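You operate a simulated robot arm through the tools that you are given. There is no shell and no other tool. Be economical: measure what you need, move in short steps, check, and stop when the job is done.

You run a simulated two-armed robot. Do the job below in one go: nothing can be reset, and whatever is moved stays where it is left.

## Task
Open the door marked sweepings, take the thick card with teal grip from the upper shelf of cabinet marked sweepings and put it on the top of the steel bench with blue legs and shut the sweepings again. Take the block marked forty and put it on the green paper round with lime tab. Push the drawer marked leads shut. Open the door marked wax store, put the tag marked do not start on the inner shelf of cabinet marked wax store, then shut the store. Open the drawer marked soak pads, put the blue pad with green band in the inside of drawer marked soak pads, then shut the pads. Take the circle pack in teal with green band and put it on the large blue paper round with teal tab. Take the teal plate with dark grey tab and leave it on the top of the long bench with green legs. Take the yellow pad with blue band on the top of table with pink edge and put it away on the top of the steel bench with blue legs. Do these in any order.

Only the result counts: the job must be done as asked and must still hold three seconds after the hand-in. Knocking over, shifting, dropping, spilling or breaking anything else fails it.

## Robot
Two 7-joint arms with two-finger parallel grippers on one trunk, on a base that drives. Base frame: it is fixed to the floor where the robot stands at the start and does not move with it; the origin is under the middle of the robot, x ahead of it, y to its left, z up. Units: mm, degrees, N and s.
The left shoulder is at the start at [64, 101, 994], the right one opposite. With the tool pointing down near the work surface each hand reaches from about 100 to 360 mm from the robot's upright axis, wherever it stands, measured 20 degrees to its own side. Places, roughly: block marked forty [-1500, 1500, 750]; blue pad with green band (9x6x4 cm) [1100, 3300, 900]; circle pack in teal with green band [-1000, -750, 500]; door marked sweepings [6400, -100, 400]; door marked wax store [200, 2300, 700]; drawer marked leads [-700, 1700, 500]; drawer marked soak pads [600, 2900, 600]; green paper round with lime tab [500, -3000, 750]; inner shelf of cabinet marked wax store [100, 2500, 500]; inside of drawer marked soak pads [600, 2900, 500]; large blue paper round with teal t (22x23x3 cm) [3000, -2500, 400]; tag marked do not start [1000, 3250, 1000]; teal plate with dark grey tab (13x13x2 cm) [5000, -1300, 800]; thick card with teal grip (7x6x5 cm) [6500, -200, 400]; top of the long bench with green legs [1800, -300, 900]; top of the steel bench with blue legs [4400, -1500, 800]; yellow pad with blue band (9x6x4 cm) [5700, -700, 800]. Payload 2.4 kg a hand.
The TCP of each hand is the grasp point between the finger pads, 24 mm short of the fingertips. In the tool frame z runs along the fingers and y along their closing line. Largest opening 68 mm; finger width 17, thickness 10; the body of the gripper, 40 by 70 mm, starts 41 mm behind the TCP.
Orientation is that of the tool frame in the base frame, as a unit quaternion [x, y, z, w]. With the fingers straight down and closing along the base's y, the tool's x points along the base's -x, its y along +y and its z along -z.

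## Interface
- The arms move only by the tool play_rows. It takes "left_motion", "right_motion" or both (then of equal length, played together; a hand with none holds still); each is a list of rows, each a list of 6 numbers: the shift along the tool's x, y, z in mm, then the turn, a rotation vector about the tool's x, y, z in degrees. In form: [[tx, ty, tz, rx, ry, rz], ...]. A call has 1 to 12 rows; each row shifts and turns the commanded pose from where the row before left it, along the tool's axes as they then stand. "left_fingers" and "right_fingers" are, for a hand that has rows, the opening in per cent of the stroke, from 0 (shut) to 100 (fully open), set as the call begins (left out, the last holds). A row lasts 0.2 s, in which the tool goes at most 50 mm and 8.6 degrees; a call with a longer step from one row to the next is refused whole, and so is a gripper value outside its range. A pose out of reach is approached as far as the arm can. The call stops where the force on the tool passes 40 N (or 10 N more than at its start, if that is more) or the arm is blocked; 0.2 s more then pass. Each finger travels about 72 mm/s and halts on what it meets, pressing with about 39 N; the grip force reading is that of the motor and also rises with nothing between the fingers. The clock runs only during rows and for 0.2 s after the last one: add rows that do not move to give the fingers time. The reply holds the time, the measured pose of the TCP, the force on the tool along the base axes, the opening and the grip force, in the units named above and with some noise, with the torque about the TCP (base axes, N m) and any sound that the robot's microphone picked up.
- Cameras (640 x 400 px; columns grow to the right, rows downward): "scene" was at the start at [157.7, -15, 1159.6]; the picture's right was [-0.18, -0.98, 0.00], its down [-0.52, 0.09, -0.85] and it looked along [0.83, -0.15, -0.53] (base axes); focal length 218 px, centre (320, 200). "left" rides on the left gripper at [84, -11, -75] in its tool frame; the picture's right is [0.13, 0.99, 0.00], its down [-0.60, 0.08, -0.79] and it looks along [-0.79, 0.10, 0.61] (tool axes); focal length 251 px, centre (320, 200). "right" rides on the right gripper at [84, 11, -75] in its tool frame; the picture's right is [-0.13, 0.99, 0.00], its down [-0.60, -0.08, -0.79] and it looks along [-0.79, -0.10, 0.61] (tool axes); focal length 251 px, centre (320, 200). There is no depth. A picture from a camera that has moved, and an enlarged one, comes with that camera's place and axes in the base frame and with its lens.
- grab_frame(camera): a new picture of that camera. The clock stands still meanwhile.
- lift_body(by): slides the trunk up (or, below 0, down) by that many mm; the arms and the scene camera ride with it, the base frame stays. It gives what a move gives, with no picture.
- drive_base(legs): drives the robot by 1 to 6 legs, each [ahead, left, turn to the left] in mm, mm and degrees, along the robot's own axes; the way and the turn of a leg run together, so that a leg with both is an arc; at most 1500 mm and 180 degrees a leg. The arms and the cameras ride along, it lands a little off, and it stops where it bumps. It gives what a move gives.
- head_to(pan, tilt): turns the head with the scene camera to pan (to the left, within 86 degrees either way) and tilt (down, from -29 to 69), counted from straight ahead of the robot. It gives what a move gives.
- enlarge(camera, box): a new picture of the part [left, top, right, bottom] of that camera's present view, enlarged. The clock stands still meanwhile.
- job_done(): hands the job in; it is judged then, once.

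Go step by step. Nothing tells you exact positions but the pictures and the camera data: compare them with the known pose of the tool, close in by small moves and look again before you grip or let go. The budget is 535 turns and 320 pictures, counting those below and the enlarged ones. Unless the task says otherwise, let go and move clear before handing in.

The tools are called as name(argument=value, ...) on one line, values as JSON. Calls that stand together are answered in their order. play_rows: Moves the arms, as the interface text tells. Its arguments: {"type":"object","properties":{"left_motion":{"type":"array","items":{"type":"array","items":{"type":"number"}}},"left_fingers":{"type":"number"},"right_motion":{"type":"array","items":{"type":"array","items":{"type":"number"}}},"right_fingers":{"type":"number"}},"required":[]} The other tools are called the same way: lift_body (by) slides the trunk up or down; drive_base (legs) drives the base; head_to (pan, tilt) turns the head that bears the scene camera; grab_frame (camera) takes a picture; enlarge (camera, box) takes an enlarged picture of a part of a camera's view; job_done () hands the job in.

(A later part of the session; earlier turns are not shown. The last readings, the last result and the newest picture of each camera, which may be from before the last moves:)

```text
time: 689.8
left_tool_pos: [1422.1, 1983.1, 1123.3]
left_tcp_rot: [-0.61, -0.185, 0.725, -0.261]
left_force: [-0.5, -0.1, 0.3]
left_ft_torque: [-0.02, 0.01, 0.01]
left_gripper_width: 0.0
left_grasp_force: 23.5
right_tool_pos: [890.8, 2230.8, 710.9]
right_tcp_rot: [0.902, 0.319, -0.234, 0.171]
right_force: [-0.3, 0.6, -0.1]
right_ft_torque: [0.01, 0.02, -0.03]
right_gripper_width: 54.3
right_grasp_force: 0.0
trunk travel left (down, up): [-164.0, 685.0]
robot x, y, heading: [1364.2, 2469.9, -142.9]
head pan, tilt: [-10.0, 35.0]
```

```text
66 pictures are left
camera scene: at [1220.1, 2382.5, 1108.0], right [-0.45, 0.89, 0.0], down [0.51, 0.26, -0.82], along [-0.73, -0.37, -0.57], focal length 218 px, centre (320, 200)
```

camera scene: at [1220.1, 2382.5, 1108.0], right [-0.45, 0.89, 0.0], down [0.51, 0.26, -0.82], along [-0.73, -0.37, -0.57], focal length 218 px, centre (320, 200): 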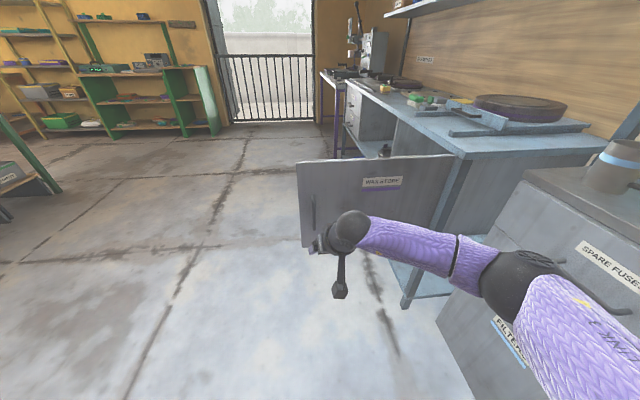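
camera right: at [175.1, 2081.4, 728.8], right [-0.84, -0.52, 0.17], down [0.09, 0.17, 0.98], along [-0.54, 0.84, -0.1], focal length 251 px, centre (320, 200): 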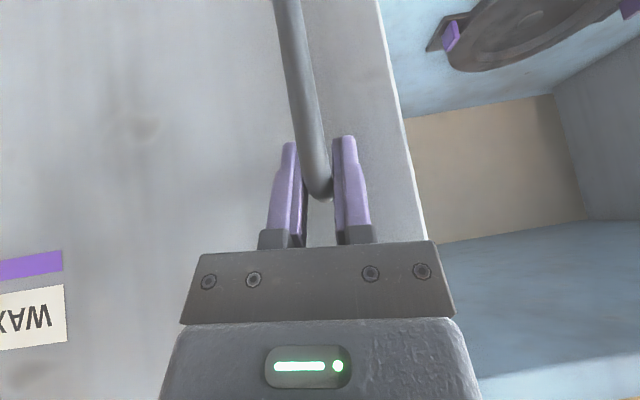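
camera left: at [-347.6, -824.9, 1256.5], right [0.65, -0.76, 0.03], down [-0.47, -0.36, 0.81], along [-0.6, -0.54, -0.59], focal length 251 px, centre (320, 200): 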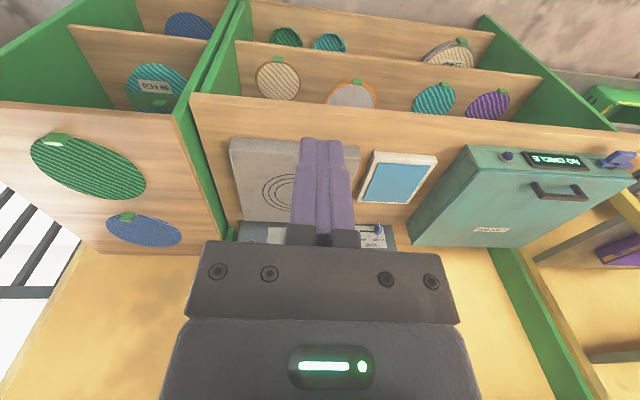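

The wax-store door is ~87° open. Now I fetch the tag: raise, turn to face the table, and set the hand near vertical with lateral closing.

lift_body(by=290)

drive_base(legs=[[0, 0, -94], [0, 120, 0]])

play_rows(right_motion=[[0, 0, 0, 0, 7.5, 0], [0, 0, 0, 0, 7.5, 0], [0, 0, 0, 0, 7.5, 0], [0, 0, 0, 0, 0, 0]], right_fingers=100)

head_to(pan=0, tilt=35)

enlarge(camera="scene", box=[220, 120, 420, 280])

grab_frame(camera="right")

```text
time: 692.7
left_tool_pos: [1423.0, 1983.5, 1412.1]
left_tcp_rot: [-0.609, -0.185, 0.725, -0.262]
left_force: [-1.2, 0.1, -0.5]
left_ft_torque: [0.0, 0.01, 0.03]
left_gripper_width: 0.0
left_grasp_force: 23.3
right_tool_pos: [891.1, 2231.0, 999.5]
right_tcp_rot: [0.902, 0.319, -0.234, 0.171]
right_force: [0.3, 0.2, -0.1]
right_ft_torque: [0.01, 0.01, -0.02]
right_gripper_width: 54.6
right_grasp_force: 0.1
trunk travel left (down, up): [-454.0, 395.0]
robot x, y, heading: [1361.9, 2470.3, -143.1]
head pan, tilt: [-10.0, 35.0]
```

```text
time: 697.9
left_tool_pos: [772.3, 2380.9, 1411.9]
left_tcp_rot: [-0.551, 0.318, 0.687, 0.351]
left_force: [-0.2, 0.3, 0.4]
left_ft_torque: [0.01, 0.02, -0.03]
left_gripper_width: 0.2
left_grasp_force: 23.5
right_tool_pos: [1056.3, 2894.7, 1000.4]
right_tcp_rot: [0.849, -0.442, -0.285, -0.055]
right_force: [-0.9, -0.1, 0.1]
right_ft_torque: [0.01, -0.02, 0.0]
right_gripper_width: 54.2
right_grasp_force: 0.0
trunk travel left (down, up): [-454.0, 395.0]
robot x, y, heading: [1265.3, 2407.1, 123.0]
head pan, tilt: [-10.0, 35.0]
```

```text
time: 698.9
left_tool_pos: [772.3, 2381.6, 1412.5]
left_tcp_rot: [-0.551, 0.319, 0.686, 0.351]
left_force: [-0.2, 0.6, -0.5]
left_ft_torque: [-0.01, 0.02, -0.04]
left_gripper_width: 0.0
left_grasp_force: 24.0
right_tool_pos: [1056.0, 2894.0, 1000.8]
right_tcp_rot: [0.884, -0.444, -0.143, 0.018]
right_force: [-0.7, 0.3, -0.2]
right_ft_torque: [-0.03, 0.01, 0.0]
right_gripper_width: 68.1
right_grasp_force: 0.0
right hand out of reach, approached as far as the arm can: row 3
trunk travel left (down, up): [-454.0, 395.0]
robot x, y, heading: [1269.4, 2406.8, 123.2]
head pan, tilt: [-10.0, 35.0]
```

```text
time: 699.6
left_tool_pos: [772.5, 2380.6, 1413.3]
left_tcp_rot: [-0.551, 0.319, 0.687, 0.351]
left_force: [-0.4, 0.3, 0.2]
left_ft_torque: [0.02, 0.04, 0.02]
left_gripper_width: 0.1
left_grasp_force: 23.6
right_tool_pos: [1057.1, 2894.3, 1000.8]
right_tcp_rot: [0.884, -0.444, -0.143, 0.017]
right_force: [-0.4, 0.7, -0.1]
right_ft_torque: [0.02, -0.01, 0.01]
right_gripper_width: 67.9
right_grasp_force: 0.1
trunk travel left (down, up): [-454.0, 395.0]
robot x, y, heading: [1264.6, 2407.5, 123.3]
head pan, tilt: [0.0, 35.0]
```

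```text
2.50 times, centred on (320, 200) of scene
camera zoom: at [1202.5, 2501.3, 1401.7], right [0.84, 0.55, 0.0], down [0.31, -0.48, -0.82], along [-0.45, 0.69, -0.57], focal length 545 px, centre (320, 200)
```

zoom: 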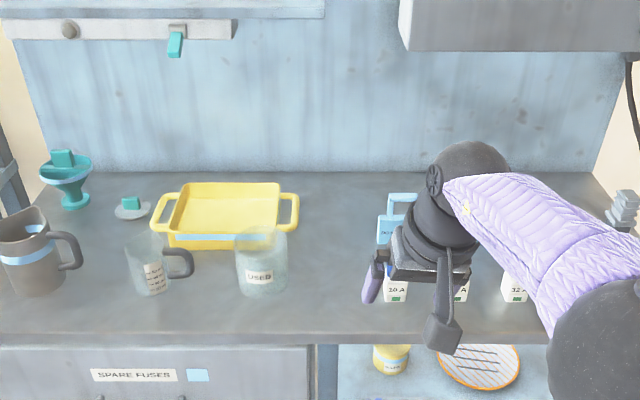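

```text
64 pictures are left
camera right: at [1115.4, 2813.6, 1054.0], right [-0.85, -0.5, 0.19], down [-0.07, 0.45, 0.89], along [-0.53, 0.74, -0.41], focal length 251 px, centre (320, 200)
```

right: 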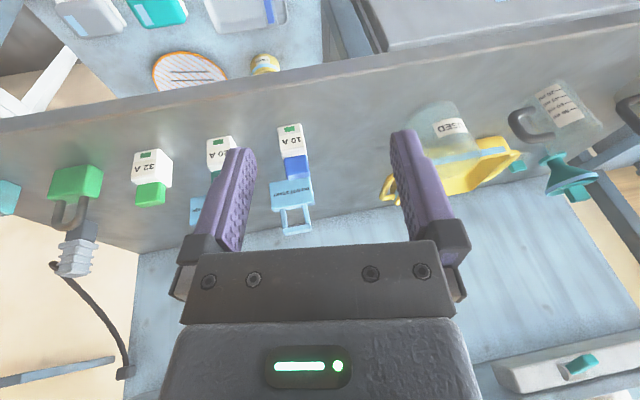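

play_rows(right_motion=[[0, 0, 0, 4.7, 0, 0], [0, 0, 0, 4.6, 0, 0], [0, 0, 0, 0, 0, 0]])

drive_base(legs=[[180, -34, 0]])

grab_frame(camera="right")

```text
time: 700.4
left_tool_pos: [773.1, 2381.5, 1412.2]
left_tcp_rot: [-0.552, 0.319, 0.687, 0.35]
left_force: [-0.3, 0.1, -0.8]
left_ft_torque: [0.03, 0.0, -0.01]
left_gripper_width: 0.2
left_grasp_force: 23.6
right_tool_pos: [1058.0, 2893.5, 999.8]
right_tcp_rot: [0.882, -0.455, -0.107, -0.055]
right_force: [0.8, 0.3, -0.4]
right_ft_torque: [-0.02, 0.0, 0.01]
right_gripper_width: 67.8
right_grasp_force: 0.1
trunk travel left (down, up): [-454.0, 395.0]
robot x, y, heading: [1265.0, 2408.4, 123.0]
head pan, tilt: [0.0, 35.0]
```

```text
time: 702.0
left_tool_pos: [705.8, 2548.4, 1411.0]
left_tcp_rot: [-0.552, 0.32, 0.686, 0.351]
left_force: [-0.7, 0.4, -0.4]
left_ft_torque: [0.01, 0.02, -0.01]
left_gripper_width: 0.1
left_grasp_force: 23.3
right_tool_pos: [987.4, 3060.9, 1000.8]
right_tcp_rot: [0.882, -0.456, -0.107, -0.054]
right_force: [-0.3, 0.8, -0.5]
right_ft_torque: [-0.04, -0.01, 0.0]
right_gripper_width: 67.9
right_grasp_force: 0.0
trunk travel left (down, up): [-454.0, 395.0]
robot x, y, heading: [1195.7, 2574.3, 123.5]
head pan, tilt: [0.0, 35.0]
```

```text
63 pictures are left
camera right: at [1037.3, 2974.0, 1053.0], right [-0.88, -0.47, 0.03], down [-0.17, 0.37, 0.91], along [-0.44, 0.8, -0.41], focal length 251 px, centre (320, 200)
```

right: 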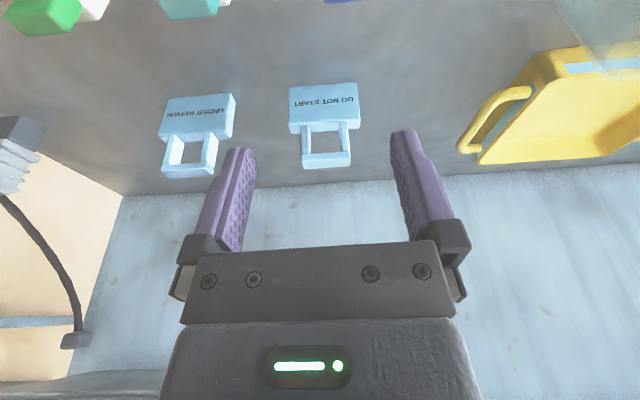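

drive_base(legs=[[84, -2, 0]])

lift_body(by=-45)

grab_frame(camera="right")

```text
time: 703.0
left_tool_pos: [659.6, 2620.9, 1411.0]
left_tcp_rot: [-0.552, 0.319, 0.686, 0.35]
left_force: [-0.4, 0.9, 0.1]
left_ft_torque: [0.01, 0.0, -0.02]
left_gripper_width: 0.0
left_grasp_force: 23.8
right_tool_pos: [944.6, 3133.5, 1000.5]
right_tcp_rot: [0.883, -0.454, -0.107, -0.053]
right_force: [-0.6, 0.0, -0.6]
right_ft_torque: [0.03, -0.02, -0.01]
right_gripper_width: 68.0
right_grasp_force: 0.1
trunk travel left (down, up): [-454.0, 395.0]
robot x, y, heading: [1151.5, 2644.1, 122.9]
head pan, tilt: [0.0, 35.0]
```

```text
time: 703.9
left_tool_pos: [661.7, 2618.7, 1368.0]
left_tcp_rot: [-0.551, 0.319, 0.686, 0.351]
left_force: [0.2, -0.4, 0.8]
left_ft_torque: [0.04, 0.01, -0.01]
left_gripper_width: 0.1
left_grasp_force: 24.1
right_tool_pos: [944.9, 3131.5, 956.1]
right_tcp_rot: [0.882, -0.455, -0.108, -0.054]
right_force: [-0.1, 0.0, 0.2]
right_ft_torque: [0.04, -0.01, 0.01]
right_gripper_width: 68.0
right_grasp_force: 0.0
trunk travel left (down, up): [-409.0, 440.0]
robot x, y, heading: [1149.4, 2645.6, 123.3]
head pan, tilt: [0.0, 35.0]
```

```text
62 pictures are left
camera right: at [993.5, 3044.2, 1008.5], right [-0.88, -0.47, 0.03], down [-0.17, 0.37, 0.91], along [-0.45, 0.8, -0.4], focal length 251 px, centre (320, 200)
```

right: 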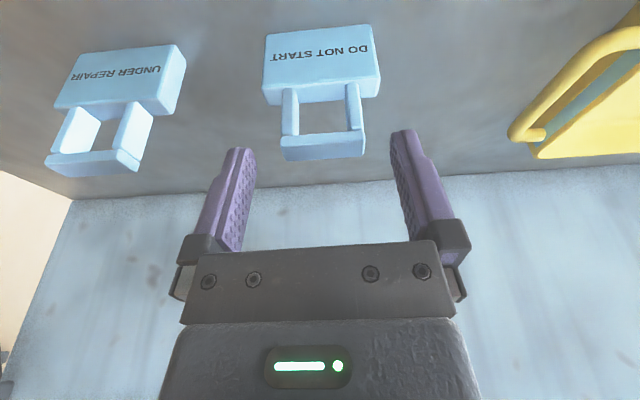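

lift_body(by=-32)

play_rows(right_motion=[[0, 0, 0, 0, 0, 0], [0, 0, 0, 0, 0, 0], [0, 0, 0, 0, 0, 0], [0, 0, 0, 0, 0, 0]], right_fingers=0)

lift_body(by=100)

grab_frame(camera="right")

```text
time: 704.7
left_tool_pos: [660.3, 2618.7, 1335.3]
left_tcp_rot: [-0.551, 0.319, 0.687, 0.35]
left_force: [-0.2, 0.3, -0.4]
left_ft_torque: [-0.01, 0.01, -0.01]
left_gripper_width: 0.0
left_grasp_force: 23.9
right_tool_pos: [945.9, 3132.2, 923.0]
right_tcp_rot: [0.883, -0.454, -0.107, -0.054]
right_force: [-0.3, 0.4, -0.1]
right_ft_torque: [0.01, -0.01, -0.01]
right_gripper_width: 68.0
right_grasp_force: 0.1
trunk travel left (down, up): [-377.0, 472.0]
robot x, y, heading: [1152.5, 2645.4, 123.1]
head pan, tilt: [0.0, 35.0]
```

```text
time: 705.7
left_tool_pos: [661.1, 2620.2, 1336.8]
left_tcp_rot: [-0.551, 0.319, 0.687, 0.351]
left_force: [0.9, -0.8, 0.1]
left_ft_torque: [-0.01, 0.01, 0.0]
left_gripper_width: 0.0
left_grasp_force: 23.6
right_tool_pos: [945.1, 3133.0, 923.5]
right_tcp_rot: [0.883, -0.454, -0.107, -0.054]
right_force: [0.8, 0.0, 1.7]
right_ft_torque: [0.12, -0.07, -0.01]
right_gripper_width: 43.4
right_grasp_force: 39.4
trunk travel left (down, up): [-377.0, 472.0]
robot x, y, heading: [1152.6, 2644.5, 123.3]
head pan, tilt: [0.0, 35.0]
```

```text
time: 707.0
left_tool_pos: [659.8, 2618.9, 1434.7]
left_tcp_rot: [-0.552, 0.319, 0.686, 0.35]
left_force: [-1.0, 0.6, -0.5]
left_ft_torque: [-0.01, -0.02, 0.01]
left_gripper_width: 0.0
left_grasp_force: 23.9
right_tool_pos: [944.7, 3131.2, 1024.2]
right_tcp_rot: [0.883, -0.454, -0.108, -0.054]
right_force: [0.1, 0.2, -0.3]
right_ft_torque: [0.01, 0.0, -0.02]
right_gripper_width: 43.5
right_grasp_force: 39.1
trunk travel left (down, up): [-477.0, 372.0]
robot x, y, heading: [1150.6, 2645.6, 123.0]
head pan, tilt: [0.0, 35.0]
```

```text
61 pictures are left
camera right: at [994.1, 3043.2, 1077.1], right [-0.88, -0.47, 0.03], down [-0.16, 0.37, 0.91], along [-0.45, 0.8, -0.4], focal length 251 px, centre (320, 200)
```

right: 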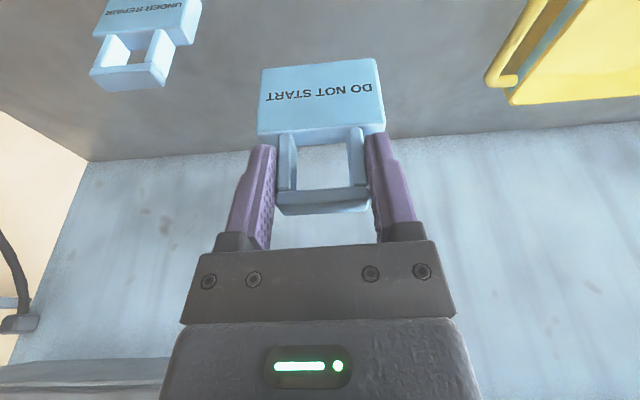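

Tag gripped by its loop. I carry it around the open door to a stage position in front of the wax store, then lower.

drive_base(legs=[[-350, 0, 0], [-610, 624, 0], [505, 514, 0]])

lift_body(by=-380)

head_to(pan=0, tilt=30)

grab_frame(camera="scene")

grab_frame(camera="right")

```text
time: 717.0
left_tool_pos: [-47.2, 1612.0, 1435.8]
left_tcp_rot: [-0.551, 0.318, 0.688, 0.35]
left_force: [-0.4, -1.1, -0.7]
left_ft_torque: [-0.03, -0.01, -0.03]
left_gripper_width: 0.1
left_grasp_force: 24.0
right_tool_pos: [237.0, 2125.9, 1023.6]
right_tcp_rot: [0.883, -0.453, -0.108, -0.054]
right_force: [-1.2, 0.3, -0.8]
right_ft_torque: [0.0, 0.0, 0.02]
right_gripper_width: 43.1
right_grasp_force: 39.2
trunk travel left (down, up): [-477.0, 372.0]
robot x, y, heading: [447.7, 1640.1, 123.1]
head pan, tilt: [0.0, 35.0]
```

```text
time: 720.7
left_tool_pos: [-47.2, 1613.0, 1055.7]
left_tcp_rot: [-0.551, 0.318, 0.687, 0.35]
left_force: [-0.1, 0.8, 1.2]
left_ft_torque: [-0.06, 0.02, 0.0]
left_gripper_width: 0.0
left_grasp_force: 23.2
right_tool_pos: [235.7, 2125.4, 644.6]
right_tcp_rot: [0.883, -0.453, -0.108, -0.056]
right_force: [-0.3, 0.6, -0.2]
right_ft_torque: [0.01, 0.01, -0.02]
right_gripper_width: 43.3
right_grasp_force: 38.8
trunk travel left (down, up): [-97.0, 752.0]
robot x, y, heading: [445.4, 1634.0, 123.4]
head pan, tilt: [0.0, 35.0]
```

```text
time: 721.3
left_tool_pos: [-48.3, 1612.5, 1055.9]
left_tcp_rot: [-0.551, 0.318, 0.688, 0.349]
left_force: [0.2, 0.6, -1.0]
left_ft_torque: [-0.01, -0.04, 0.01]
left_gripper_width: 0.1
left_grasp_force: 23.9
right_tool_pos: [236.5, 2124.1, 644.9]
right_tcp_rot: [0.883, -0.453, -0.108, -0.054]
right_force: [1.0, -0.7, -0.9]
right_ft_torque: [0.03, -0.02, -0.03]
right_gripper_width: 43.4
right_grasp_force: 39.3
trunk travel left (down, up): [-97.0, 752.0]
robot x, y, heading: [442.9, 1636.1, 123.4]
head pan, tilt: [0.0, 30.0]
```

```text
60 pictures are left
camera scene: at [337.8, 1802.5, 1046.7], right [0.84, 0.55, 0.0], down [0.28, -0.42, -0.87], along [-0.48, 0.72, -0.5], focal length 218 px, centre (320, 200)
```

scene: 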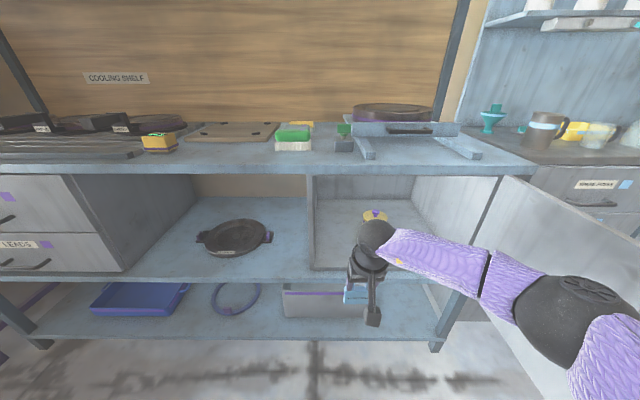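

```text
59 pictures are left
camera right: at [285.6, 2037.7, 697.3], right [-0.88, -0.48, 0.03], down [-0.17, 0.37, 0.91], along [-0.45, 0.8, -0.4], focal length 251 px, centre (320, 200)
```

right: 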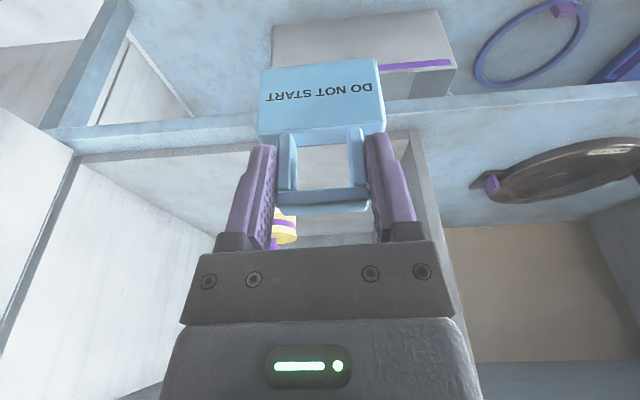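

The compartment floor is at z≈473. I lower to TCP z≈575 and drive in.

lift_body(by=-70)

drive_base(legs=[[180, -6, 0]])

grab_frame(camera="scene")

grab_frame(camera="right")

```text
time: 722.4
left_tool_pos: [-47.7, 1612.4, 985.8]
left_tcp_rot: [-0.552, 0.317, 0.688, 0.349]
left_force: [0.8, -0.5, 0.0]
left_ft_torque: [0.04, 0.0, 0.0]
left_gripper_width: 0.0
left_grasp_force: 23.7
right_tool_pos: [236.2, 2125.3, 574.9]
right_tcp_rot: [0.883, -0.453, -0.109, -0.054]
right_force: [0.4, 0.2, -0.5]
right_ft_torque: [-0.02, -0.02, -0.02]
right_gripper_width: 43.4
right_grasp_force: 38.8
trunk travel left (down, up): [-27.0, 822.0]
robot x, y, heading: [444.6, 1638.8, 123.4]
head pan, tilt: [0.0, 30.0]
```

```text
time: 723.9
left_tool_pos: [-139.9, 1766.2, 984.7]
left_tcp_rot: [-0.552, 0.318, 0.688, 0.349]
left_force: [0.4, 0.2, 0.6]
left_ft_torque: [-0.02, 0.03, 0.01]
left_gripper_width: 0.1
left_grasp_force: 23.5
right_tool_pos: [143.4, 2277.7, 575.2]
right_tcp_rot: [0.883, -0.454, -0.107, -0.055]
right_force: [0.1, -0.2, -0.7]
right_ft_torque: [-0.01, 0.02, -0.04]
right_gripper_width: 43.4
right_grasp_force: 39.4
trunk travel left (down, up): [-27.0, 822.0]
robot x, y, heading: [351.3, 1793.7, 123.4]
head pan, tilt: [0.0, 30.0]
```

```text
58 pictures are left
camera scene: at [230.4, 1976.6, 973.7], right [0.84, 0.55, 0.0], down [0.28, -0.42, -0.87], along [-0.48, 0.72, -0.5], focal length 218 px, centre (320, 200)
```

scene: 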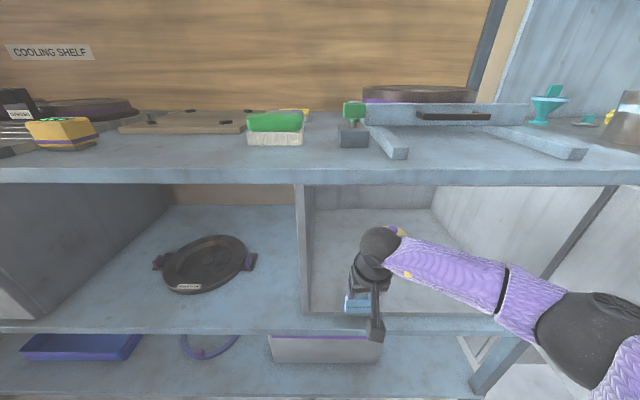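

```text
57 pictures are left
camera right: at [191.9, 2191.0, 627.3], right [-0.88, -0.48, 0.03], down [-0.17, 0.37, 0.91], along [-0.45, 0.8, -0.4], focal length 251 px, centre (320, 200)
```

right: 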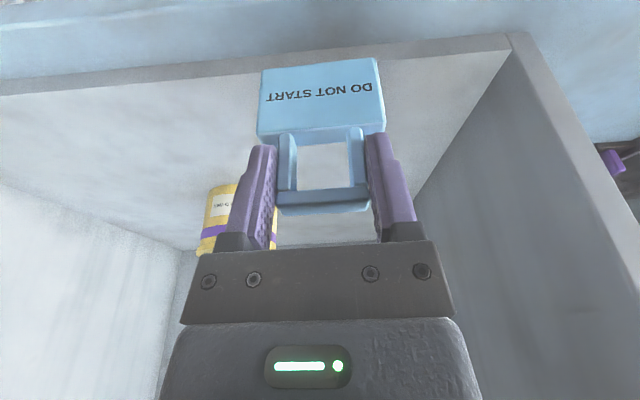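

drive_base(legs=[[115, 0, 0]])

grab_frame(camera="right")

```text
time: 725.1
left_tool_pos: [-203.0, 1860.3, 985.6]
left_tcp_rot: [-0.551, 0.319, 0.687, 0.35]
left_force: [0.2, 1.0, 0.2]
left_ft_torque: [0.0, -0.01, 0.0]
left_gripper_width: 0.0
left_grasp_force: 23.3
right_tool_pos: [80.4, 2372.9, 574.3]
right_tcp_rot: [0.883, -0.453, -0.108, -0.054]
right_force: [0.3, 0.3, -0.5]
right_ft_torque: [0.01, 0.0, 0.02]
right_gripper_width: 43.0
right_grasp_force: 39.3
trunk travel left (down, up): [-27.0, 822.0]
robot x, y, heading: [285.2, 1886.3, 123.5]
head pan, tilt: [0.0, 30.0]
```

```text
56 pictures are left
camera right: at [129.8, 2286.0, 627.3], right [-0.88, -0.48, 0.03], down [-0.17, 0.37, 0.91], along [-0.45, 0.8, -0.4], focal length 251 px, centre (320, 200)
```

right: 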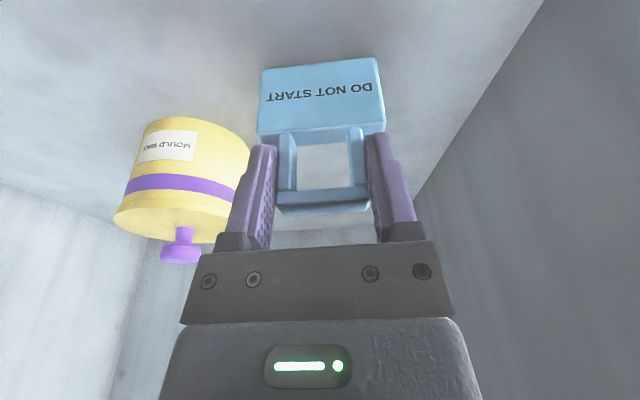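

The tag is inside, left of the wax pot. I lower until it touches the floor.

lift_body(by=-20)

play_rows(right_motion=[[0, 0, 3, 0, 0, 0], [0, 0, 3, 0, 0, 0], [0, 0, 3, 0, 0, 0], [0, 0, 3, 0, 0, 0], [0, 0, 0, 0, 0, 0]])

```text
time: 725.6
left_tool_pos: [-202.2, 1861.3, 970.3]
left_tcp_rot: [-0.553, 0.318, 0.686, 0.35]
left_force: [0.1, 0.5, 0.5]
left_ft_torque: [0.01, 0.03, -0.03]
left_gripper_width: 0.0
left_grasp_force: 23.5
right_tool_pos: [79.5, 2374.9, 565.2]
right_tcp_rot: [0.883, -0.452, -0.115, -0.056]
right_force: [1.1, -1.7, 19.5]
right_ft_torque: [0.32, -0.41, -0.01]
right_gripper_width: 42.8
right_grasp_force: 39.4
trunk travel left (down, up): [-12.0, 837.0]
robot x, y, heading: [287.4, 1890.4, 123.1]
head pan, tilt: [0.0, 30.0]
stopped: the force on the tool passed its limit at 67 N (the readings are from after the stop); the commanded pose is now the measured one
```

```text
time: 726.3
left_tool_pos: [-202.8, 1861.8, 969.5]
left_tcp_rot: [-0.554, 0.318, 0.686, 0.349]
left_force: [0.1, 1.4, -0.2]
left_ft_torque: [0.0, 0.02, 0.0]
left_gripper_width: 0.3
left_grasp_force: 23.5
right_tool_pos: [78.3, 2375.0, 559.7]
right_tcp_rot: [0.882, -0.453, -0.117, -0.056]
right_force: [2.6, -1.5, 21.1]
right_ft_torque: [0.25, -0.41, -0.03]
right_gripper_width: 43.3
right_grasp_force: 39.6
trunk travel left (down, up): [-12.0, 837.0]
robot x, y, heading: [288.9, 1883.1, 123.5]
head pan, tilt: [0.0, 30.0]
stopped in row 3 (right hand): the force on the tool passed its limit at 42 N (the readings are from after the stop); the commanded pose is now the measured one
```

The tag stands on the floor. I open the fingers, rise slightly and back straight out.

play_rows(right_motion=[[0, 0, 0, 0, 0, 0], [0, 0, 0, 0, 0, 0], [0, 0, 0, 0, 0, 0]], right_fingers=100)

lift_body(by=18)

grab_frame(camera="right")

```text
time: 727.1
left_tool_pos: [-203.2, 1860.9, 970.1]
left_tcp_rot: [-0.553, 0.317, 0.687, 0.349]
left_force: [-0.8, 1.0, 0.4]
left_ft_torque: [-0.01, 0.01, -0.02]
left_gripper_width: 0.0
left_grasp_force: 23.1
right_tool_pos: [78.4, 2375.6, 559.8]
right_tcp_rot: [0.882, -0.453, -0.115, -0.056]
right_force: [-2.6, -3.8, 25.6]
right_ft_torque: [0.49, -0.56, -0.02]
right_gripper_width: 65.0
right_grasp_force: 0.0
trunk travel left (down, up): [-12.0, 837.0]
robot x, y, heading: [288.0, 1888.2, 123.1]
head pan, tilt: [0.0, 30.0]
```

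```text
time: 727.7
left_tool_pos: [-203.9, 1863.8, 988.1]
left_tcp_rot: [-0.554, 0.32, 0.685, 0.349]
left_force: [0.3, 1.0, 0.7]
left_ft_torque: [-0.02, -0.03, 0.0]
left_gripper_width: 0.0
left_grasp_force: 23.7
right_tool_pos: [79.1, 2376.3, 576.4]
right_tcp_rot: [0.882, -0.454, -0.113, -0.055]
right_force: [-0.4, -0.1, -0.9]
right_ft_torque: [0.02, -0.01, -0.04]
right_gripper_width: 67.9
right_grasp_force: 0.0
trunk travel left (down, up): [-30.0, 819.0]
robot x, y, heading: [289.5, 1891.5, 123.3]
head pan, tilt: [0.0, 30.0]
```

```text
55 pictures are left
camera right: at [128.2, 2288.8, 627.8], right [-0.88, -0.48, 0.04], down [-0.16, 0.36, 0.92], along [-0.45, 0.8, -0.4], focal length 251 px, centre (320, 200)
```

right: 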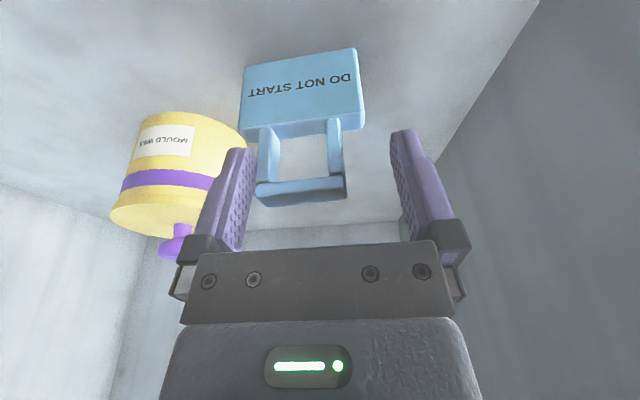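

The tag stands free. I centre the fingers around the loop, then back straight out.

play_rows(right_motion=[[0, -10, 0, 0, 0, 0], [0, 0, 0, 0, 0, 0]])

drive_base(legs=[[-330, 0, 0]])

grab_frame(camera="scene")

```text
time: 728.3
left_tool_pos: [-203.6, 1862.1, 987.2]
left_tcp_rot: [-0.553, 0.32, 0.685, 0.35]
left_force: [0.1, 0.6, 0.2]
left_ft_torque: [0.0, 0.01, -0.04]
left_gripper_width: 0.0
left_grasp_force: 23.4
right_tool_pos: [87.9, 2382.6, 576.8]
right_tcp_rot: [0.883, -0.453, -0.114, -0.055]
right_force: [-0.1, -0.5, -0.1]
right_ft_torque: [-0.01, -0.02, -0.04]
right_gripper_width: 68.0
right_grasp_force: 0.0
trunk travel left (down, up): [-30.0, 819.0]
robot x, y, heading: [290.0, 1890.8, 123.4]
head pan, tilt: [0.0, 30.0]
```

```text
time: 730.5
left_tool_pos: [-22.7, 1587.7, 988.4]
left_tcp_rot: [-0.554, 0.319, 0.685, 0.349]
left_force: [0.1, -0.6, 0.1]
left_ft_torque: [0.0, 0.0, 0.0]
left_gripper_width: 0.0
left_grasp_force: 23.7
right_tool_pos: [267.1, 2107.8, 576.9]
right_tcp_rot: [0.882, -0.453, -0.114, -0.055]
right_force: [0.3, 0.2, 0.0]
right_ft_torque: [0.0, 0.0, 0.01]
right_gripper_width: 67.8
right_grasp_force: 0.0
trunk travel left (down, up): [-30.0, 819.0]
robot x, y, heading: [468.8, 1610.6, 123.4]
head pan, tilt: [0.0, 30.0]
```

```text
54 pictures are left
camera scene: at [349.6, 1795.3, 976.9], right [0.84, 0.55, 0.0], down [0.27, -0.42, -0.87], along [-0.47, 0.72, -0.5], focal length 218 px, centre (320, 200)
```

scene: 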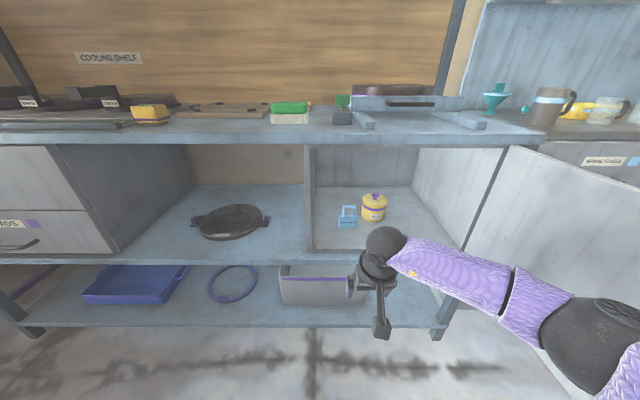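

The tag stands inside the wax store. Now I go around to the door's outer side to push it shut.

lift_body(by=75)

drive_base(legs=[[-384, -383, 0], [281, -664, 0], [0, 0, 87], [-75, -318, 0]])

play_rows(right_motion=[[0, 0, 0, 0, 0, 0], [0, 0, 0, 0, 0, 0], [0, 0, 0, 0, 0, 0], [0, 0, 0, 0, 0, 0]], right_fingers=0)

grab_frame(camera="scene")

```text
time: 731.6
left_tool_pos: [-23.8, 1587.6, 1062.3]
left_tcp_rot: [-0.553, 0.319, 0.686, 0.349]
left_force: [0.2, 0.0, -0.5]
left_ft_torque: [0.0, 0.0, 0.04]
left_gripper_width: 0.1
left_grasp_force: 23.3
right_tool_pos: [268.1, 2107.0, 650.3]
right_tcp_rot: [0.882, -0.454, -0.112, -0.055]
right_force: [0.3, -0.4, 0.9]
right_ft_torque: [0.03, 0.02, 0.01]
right_gripper_width: 68.2
right_grasp_force: 0.2
trunk travel left (down, up): [-105.0, 744.0]
robot x, y, heading: [466.9, 1611.4, 123.4]
head pan, tilt: [0.0, 30.0]
```

```text
time: 743.4
left_tool_pos: [1335.2, 1845.0, 1062.8]
left_tcp_rot: [-0.618, -0.159, 0.735, -0.23]
left_force: [-0.3, -0.3, 0.5]
left_ft_torque: [-0.01, 0.02, -0.01]
left_gripper_width: 0.0
left_grasp_force: 23.7
right_tool_pos: [832.2, 2136.5, 651.3]
right_tcp_rot: [0.944, 0.305, -0.114, 0.053]
right_force: [11.8, -9.9, 2.1]
right_ft_torque: [0.07, 0.15, -0.01]
right_gripper_width: 56.3
right_grasp_force: 0.0
trunk travel left (down, up): [-105.0, 744.0]
robot x, y, heading: [1316.8, 2337.9, -148.2]
head pan, tilt: [0.0, 30.0]
stopped in leg 4: the force on the tool passed its limit at 81 N (the readings are from after the stop); the commanded pose is now the measured one
```

```text
time: 744.4
left_tool_pos: [1334.6, 1846.1, 1063.7]
left_tcp_rot: [-0.619, -0.158, 0.735, -0.229]
left_force: [0.0, 0.0, 0.5]
left_ft_torque: [0.01, -0.01, -0.01]
left_gripper_width: 0.0
left_grasp_force: 23.5
right_tool_pos: [830.2, 2140.7, 651.1]
right_tcp_rot: [0.945, 0.302, -0.115, 0.051]
right_force: [-0.1, 0.3, -0.4]
right_ft_torque: [0.01, -0.02, -0.01]
right_gripper_width: 0.2
right_grasp_force: 23.7
trunk travel left (down, up): [-105.0, 744.0]
robot x, y, heading: [1319.5, 2335.6, -148.0]
head pan, tilt: [0.0, 30.0]
```

```text
53 pictures are left
camera scene: at [1158.3, 2238.3, 1055.1], right [-0.53, 0.85, 0.0], down [0.42, 0.26, -0.87], along [-0.74, -0.46, -0.5], focal length 218 px, centre (320, 200)
```

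scene: 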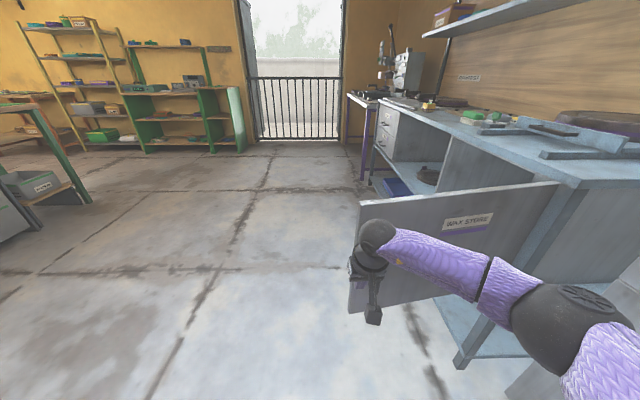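

The hand bumped the handle from the side. I back off, shift right past the handle, then push forward in an arc.

drive_base(legs=[[-110, 0, 0], [0, -140, 0], [100, 0, 0]])

grab_frame(camera="right")

```text
time: 747.3
left_tool_pos: [1267.6, 1970.7, 1062.5]
left_tcp_rot: [-0.619, -0.159, 0.734, -0.23]
left_force: [-0.4, 0.5, -0.8]
left_ft_torque: [-0.01, 0.0, -0.02]
left_gripper_width: 0.0
left_grasp_force: 23.6
right_tool_pos: [763.8, 2265.0, 650.8]
right_tcp_rot: [0.945, 0.303, -0.114, 0.051]
right_force: [-1.5, -0.3, 0.2]
right_ft_torque: [-0.01, 0.02, -0.02]
right_gripper_width: 0.1
right_grasp_force: 23.6
trunk travel left (down, up): [-105.0, 744.0]
robot x, y, heading: [1252.6, 2463.3, -148.1]
head pan, tilt: [0.0, 30.0]
```

```text
52 pictures are left
camera right: at [850.0, 2315.9, 704.2], right [0.48, -0.88, 0.06], down [-0.38, -0.14, 0.92], along [-0.79, -0.46, -0.4], focal length 251 px, centre (320, 200)
```

right: 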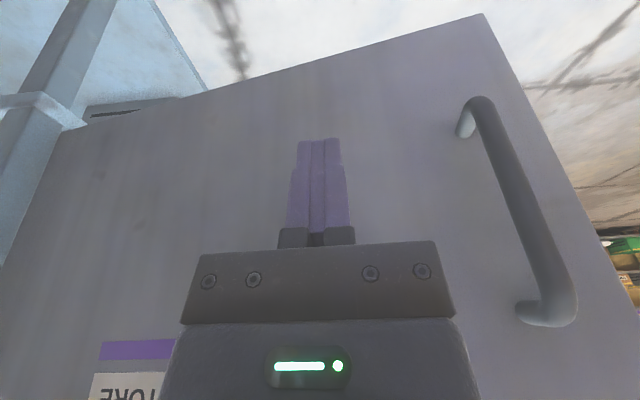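

The fist faces the door beside the handle. I push it closed by arcing about the hinge.

drive_base(legs=[[90, 116, -10], [79, 116, -10], [79, 116, -10], [79, 116, -10]])

grab_frame(camera="scene")

```text
time: 751.4
left_tool_pos: [725.6, 1566.9, 1062.4]
left_tcp_rot: [-0.636, 0.064, 0.768, 0.037]
left_force: [0.0, 0.5, 0.2]
left_ft_torque: [-0.01, 0.0, -0.02]
left_gripper_width: 0.0
left_grasp_force: 23.9
right_tool_pos: [534.2, 2117.3, 651.9]
right_tcp_rot: [0.991, -0.041, -0.126, 0.008]
right_force: [0.0, -0.4, 0.0]
right_ft_torque: [-0.02, 0.04, -0.03]
right_gripper_width: 0.0
right_grasp_force: 24.0
trunk travel left (down, up): [-105.0, 744.0]
robot x, y, heading: [1036.1, 1949.8, 171.7]
head pan, tilt: [0.0, 30.0]
```

```text
51 pictures are left
camera scene: at [846.1, 1979.7, 1055.1], right [0.15, 0.99, 0.0], down [0.49, -0.07, -0.87], along [-0.86, 0.13, -0.5], focal length 218 px, centre (320, 200)
```

scene: 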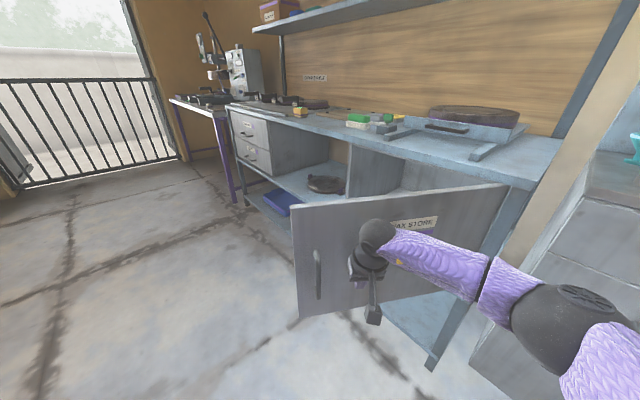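

The door is closing well. I continue the arc until it is shut.

drive_base(legs=[[79, 116, -10], [79, 116, -10], [79, 116, -10], [79, 116, -10], [79, 116, -10], [79, 116, -10]])

grab_frame(camera="scene")

```text
time: 757.4
left_tool_pos: [-219.3, 1786.4, 1063.0]
left_tcp_rot: [-0.518, 0.373, 0.647, 0.416]
left_force: [-0.7, -0.1, -0.2]
left_ft_torque: [0.03, 0.0, 0.03]
left_gripper_width: 0.0
left_grasp_force: 23.6
right_tool_pos: [160.2, 2230.3, 651.3]
right_tcp_rot: [0.838, -0.531, -0.113, -0.055]
right_force: [-0.3, -0.8, -0.5]
right_ft_torque: [0.0, 0.0, 0.02]
right_gripper_width: 0.0
right_grasp_force: 23.2
trunk travel left (down, up): [-105.0, 744.0]
robot x, y, heading: [269.3, 1715.0, 112.0]
head pan, tilt: [0.0, 30.0]
```

```text
50 pictures are left
camera scene: at [197.0, 1890.8, 1055.1], right [0.93, 0.37, 0.0], down [0.19, -0.46, -0.87], along [-0.32, 0.8, -0.5], focal length 218 px, centre (320, 200)
```

scene: 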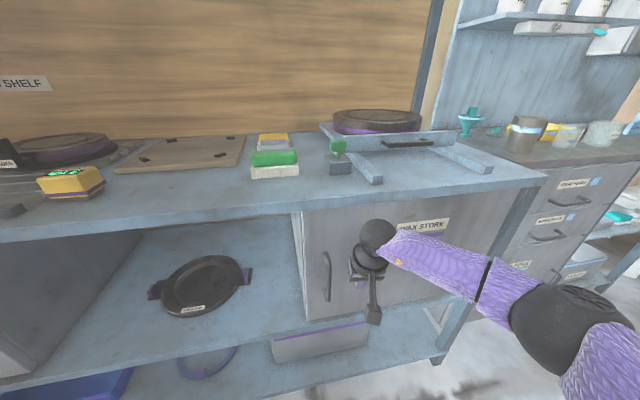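

Nearly shut; I press straight ahead until it stops.

drive_base(legs=[[90, 0, 0]])

enlarge(camera="scene", box=[240, 150, 520, 330])

```text
time: 758.2
left_tool_pos: [-223.2, 1799.9, 1064.0]
left_tcp_rot: [-0.516, 0.373, 0.647, 0.418]
left_force: [0.2, 0.4, -0.6]
left_ft_torque: [0.02, 0.0, 0.0]
left_gripper_width: 0.2
left_grasp_force: 23.0
right_tool_pos: [155.6, 2239.3, 652.7]
right_tcp_rot: [0.841, -0.528, -0.107, -0.051]
right_force: [15.8, -26.5, 18.8]
right_ft_torque: [1.69, 1.27, 0.37]
right_gripper_width: 0.0
right_grasp_force: 24.0
trunk travel left (down, up): [-105.0, 744.0]
robot x, y, heading: [263.3, 1728.3, 111.3]
head pan, tilt: [0.0, 30.0]
stopped in leg 1: the force on the tool passed its limit at 118 N (the readings are from after the stop); the commanded pose is now the measured one
```

```text
2.22 times, centred on (380, 240) of scene
camera zoom: at [193.4, 1902.7, 1055.9], right [0.93, 0.37, 0.0], down [0.18, -0.46, -0.87], along [-0.32, 0.81, -0.5], focal length 484 px, centre (187, 111)
```

zoom: 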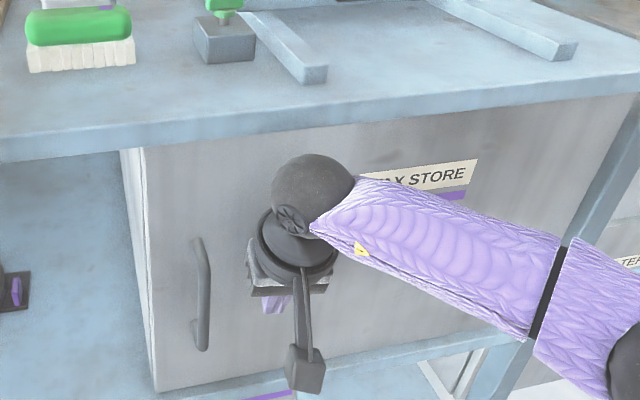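

The wax store is shut. I back off, raise the hand and travel back east to shut the sweepings door, using the known south corridor.

drive_base(legs=[[-300, 0, 0]])

enlarge(camera="scene", box=[220, 120, 480, 300])

lift_body(by=380)

drive_base(legs=[[0, 0, -78], [-873, -921, 0], [-635, -959, 0], [180, -719, 0], [366, -902, 0], [805, -233, 0]])

```text
time: 760.3
left_tool_pos: [-115.3, 1522.4, 1062.3]
left_tcp_rot: [-0.518, 0.373, 0.647, 0.417]
left_force: [0.0, 0.8, 0.0]
left_ft_torque: [0.02, -0.02, -0.01]
left_gripper_width: 0.4
left_grasp_force: 23.9
right_tool_pos: [264.8, 1961.9, 651.4]
right_tcp_rot: [0.841, -0.529, -0.105, -0.05]
right_force: [-0.1, -0.6, -0.7]
right_ft_torque: [0.02, -0.01, 0.04]
right_gripper_width: 0.0
right_grasp_force: 23.3
trunk travel left (down, up): [-105.0, 744.0]
robot x, y, heading: [372.8, 1447.0, 111.4]
head pan, tilt: [0.0, 30.0]
```

```text
2.22 times, centred on (350, 210) of scene
camera zoom: at [301.8, 1626.7, 1055.1], right [0.93, 0.37, 0.0], down [0.18, -0.47, -0.87], along [-0.32, 0.81, -0.5], focal length 484 px, centre (253, 178)
```

zoom: 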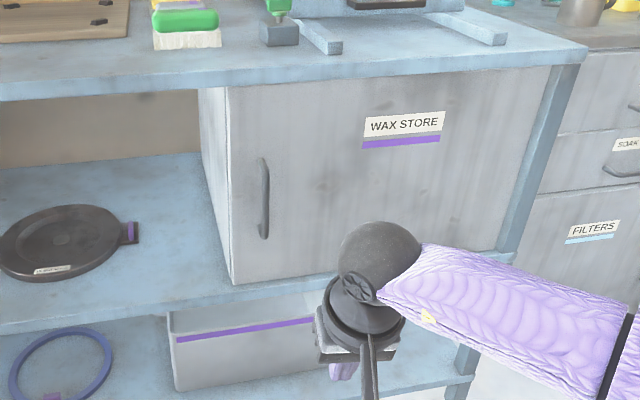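

```text
time: 763.9
left_tool_pos: [-114.6, 1523.4, 1441.7]
left_tcp_rot: [-0.519, 0.374, 0.646, 0.417]
left_force: [1.7, -0.3, -0.9]
left_ft_torque: [0.0, 0.0, -0.04]
left_gripper_width: 0.0
left_grasp_force: 23.0
right_tool_pos: [266.2, 1961.0, 1030.8]
right_tcp_rot: [0.841, -0.528, -0.105, -0.051]
right_force: [-0.2, 0.0, 0.2]
right_ft_torque: [-0.02, -0.02, 0.03]
right_gripper_width: 0.0
right_grasp_force: 23.9
trunk travel left (down, up): [-485.0, 364.0]
robot x, y, heading: [371.2, 1446.9, 111.5]
head pan, tilt: [0.0, 30.0]
```

```text
time: 791.5
left_tool_pos: [2241.7, -1250.7, 1443.3]
left_tcp_rot: [-0.172, 0.616, 0.244, 0.729]
left_force: [0.8, 0.0, -0.4]
left_ft_torque: [0.01, -0.04, -0.03]
left_gripper_width: 0.0
left_grasp_force: 23.2
right_tool_pos: [2753.3, -1523.6, 1029.4]
right_tcp_rot: [-0.327, 0.938, 0.051, 0.106]
right_force: [0.2, -0.7, -0.7]
right_ft_torque: [0.02, 0.03, 0.0]
right_gripper_width: 0.2
right_grasp_force: 23.9
trunk travel left (down, up): [-485.0, 364.0]
robot x, y, heading: [2274.8, -1742.1, 34.5]
head pan, tilt: [0.0, 30.0]
```

Wax store looks shut. I continue to the sweepings cabinet.

drive_base(legs=[[728, -237, 0], [1401, 118, 0], [815, 37, 0], [815, 37, 0], [0, 0, -90], [0, 380, 0]])

lift_body(by=-380)

head_to(pan=15, tilt=30)

grab_frame(camera="scene")

```text
time: 815.9
left_tool_pos: [6186.8, 606.5, 1442.3]
left_tcp_rot: [0.311, 0.559, -0.339, 0.69]
left_force: [-0.1, 0.7, 0.2]
left_ft_torque: [0.0, -0.01, 0.01]
left_gripper_width: 0.0
left_grasp_force: 23.5
right_tool_pos: [5918.7, 91.6, 1030.1]
right_tcp_rot: [0.427, 0.897, -0.038, 0.11]
right_force: [-0.3, -0.3, 0.0]
right_ft_torque: [0.01, 0.01, -0.04]
right_gripper_width: 0.0
right_grasp_force: 23.5
trunk travel left (down, up): [-485.0, 364.0]
robot x, y, heading: [5691.7, 567.0, -54.9]
head pan, tilt: [0.0, 30.0]
```

```text
time: 819.6
left_tool_pos: [6185.3, 606.0, 1061.8]
left_tcp_rot: [0.311, 0.558, -0.339, 0.691]
left_force: [-0.2, -0.8, 0.3]
left_ft_torque: [0.01, -0.02, 0.03]
left_gripper_width: 0.0
left_grasp_force: 23.6
right_tool_pos: [5917.6, 92.0, 650.0]
right_tcp_rot: [0.427, 0.897, -0.038, 0.111]
right_force: [-0.1, 0.5, 0.0]
right_ft_torque: [0.04, -0.02, 0.02]
right_gripper_width: 0.0
right_grasp_force: 23.3
trunk travel left (down, up): [-105.0, 744.0]
robot x, y, heading: [5692.9, 565.6, -54.8]
head pan, tilt: [0.0, 30.0]
```

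```text
time: 820.4
left_tool_pos: [6185.8, 606.6, 1063.5]
left_tcp_rot: [0.31, 0.558, -0.338, 0.691]
left_force: [0.2, 0.3, 0.1]
left_ft_torque: [0.0, -0.02, 0.05]
left_gripper_width: 0.4
left_grasp_force: 23.7
right_tool_pos: [5917.4, 92.4, 649.3]
right_tcp_rot: [0.427, 0.897, -0.038, 0.11]
right_force: [-0.5, -0.3, -0.3]
right_ft_torque: [0.02, -0.01, 0.03]
right_gripper_width: 0.0
right_grasp_force: 23.9
trunk travel left (down, up): [-105.0, 744.0]
robot x, y, heading: [5692.9, 569.0, -55.0]
head pan, tilt: [15.0, 30.0]
```

```text
47 pictures are left
camera scene: at [5821.4, 427.0, 1055.1], right [-0.64, -0.77, 0.0], down [-0.38, 0.32, -0.87], along [0.66, -0.56, -0.5], focal length 218 px, centre (320, 200)
```

scene: 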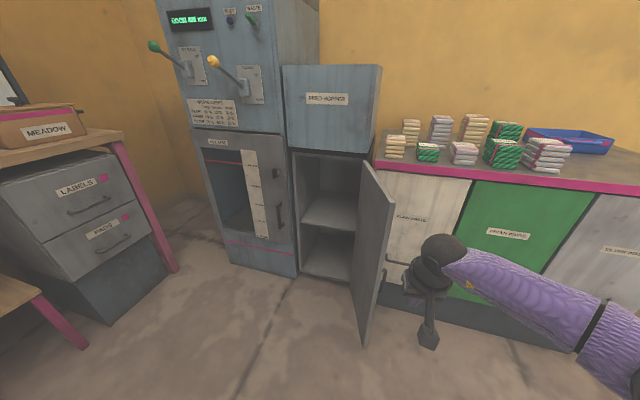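

The door's outer side is to its right. I advance alongside it and then sweep left to swing it closed.

drive_base(legs=[[290, -8, 0], [0, 150, 0]])

grab_frame(camera="scene")

```text
time: 823.4
left_tool_pos: [6470.3, 447.8, 1062.8]
left_tcp_rot: [0.311, 0.557, -0.34, 0.691]
left_force: [0.0, -0.3, -0.4]
left_ft_torque: [0.01, -0.03, 0.02]
left_gripper_width: 0.1
left_grasp_force: 23.1
right_tool_pos: [6200.2, -67.0, 651.5]
right_tcp_rot: [0.428, 0.896, -0.038, 0.11]
right_force: [0.9, 0.4, -0.1]
right_ft_torque: [0.01, -0.02, -0.02]
right_gripper_width: 0.1
right_grasp_force: 23.5
trunk travel left (down, up): [-105.0, 744.0]
robot x, y, heading: [5979.1, 408.4, -55.2]
head pan, tilt: [15.0, 30.0]
```

```text
46 pictures are left
camera scene: at [6105.0, 269.1, 1055.1], right [-0.65, -0.76, 0.0], down [-0.38, 0.32, -0.87], along [0.66, -0.56, -0.5], focal length 218 px, centre (320, 200)
```

scene: 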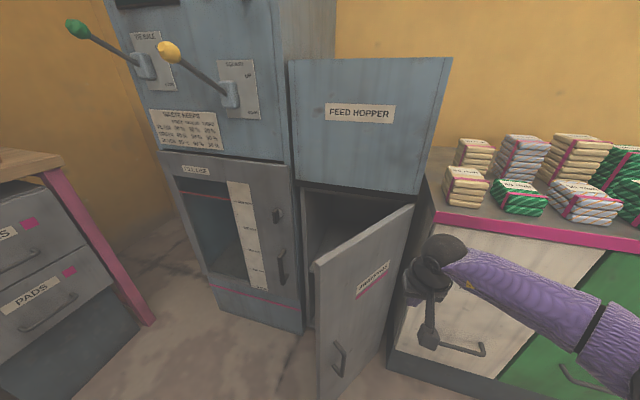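

drive_base(legs=[[30, 120, 0], [60, 0, 0]])

grab_frame(camera="scene")

```text
time: 825.2
left_tool_pos: [6620.3, 442.2, 1062.0]
left_tcp_rot: [0.311, 0.558, -0.339, 0.69]
left_force: [-0.1, 0.0, 0.8]
left_ft_torque: [-0.01, 0.03, -0.01]
left_gripper_width: 0.2
left_grasp_force: 23.4
right_tool_pos: [6350.6, -72.1, 651.2]
right_tcp_rot: [0.428, 0.896, -0.039, 0.111]
right_force: [-0.2, 0.3, 0.5]
right_ft_torque: [-0.02, 0.02, 0.0]
right_gripper_width: 0.2
right_grasp_force: 23.6
trunk travel left (down, up): [-105.0, 744.0]
robot x, y, heading: [6133.0, 405.4, -54.9]
head pan, tilt: [15.0, 30.0]
```

```text
45 pictures are left
camera scene: at [6255.6, 264.3, 1055.1], right [-0.65, -0.76, 0.0], down [-0.38, 0.32, -0.87], along [0.66, -0.56, -0.5], focal length 218 px, centre (320, 200)
```

scene: 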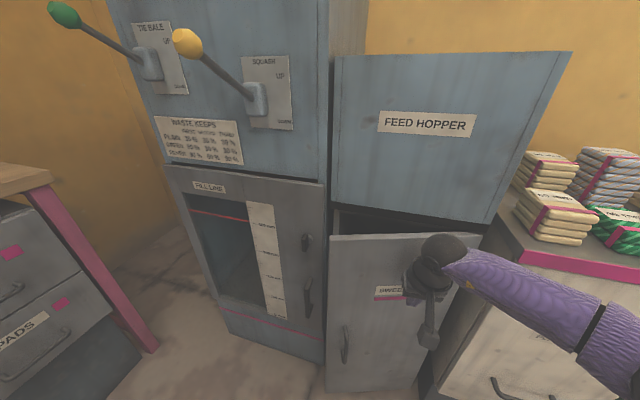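

drive_base(legs=[[0, 60, 0], [130, 0, 0]])

grab_frame(camera="scene")

```text
time: 826.8
left_tool_pos: [6707.8, 422.5, 1063.3]
left_tcp_rot: [0.313, 0.557, -0.343, 0.689]
left_force: [-0.4, -0.3, -0.5]
left_ft_torque: [-0.02, 0.03, 0.02]
left_gripper_width: 0.0
left_grasp_force: 23.1
right_tool_pos: [6434.0, -85.4, 649.6]
right_tcp_rot: [0.43, 0.896, -0.033, 0.101]
right_force: [-12.7, 18.1, 12.8]
right_ft_torque: [-1.28, -0.71, -0.35]
right_gripper_width: 0.0
right_grasp_force: 23.5
trunk travel left (down, up): [-105.0, 744.0]
robot x, y, heading: [6216.4, 382.5, -55.5]
head pan, tilt: [15.0, 30.0]
stopped in leg 2: the force on the tool passed its limit at 173 N (the readings are from after the stop); the commanded pose is now the measured one
```

```text
44 pictures are left
camera scene: at [6340.9, 245.5, 1055.6], right [-0.65, -0.76, 0.0], down [-0.38, 0.32, -0.87], along [0.66, -0.56, -0.5], focal length 218 px, centre (320, 200)
```

scene: 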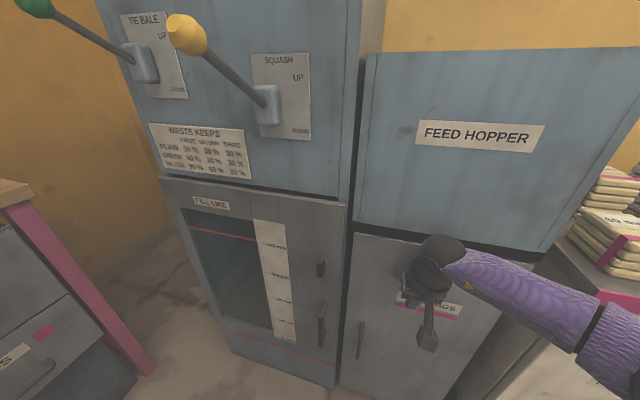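

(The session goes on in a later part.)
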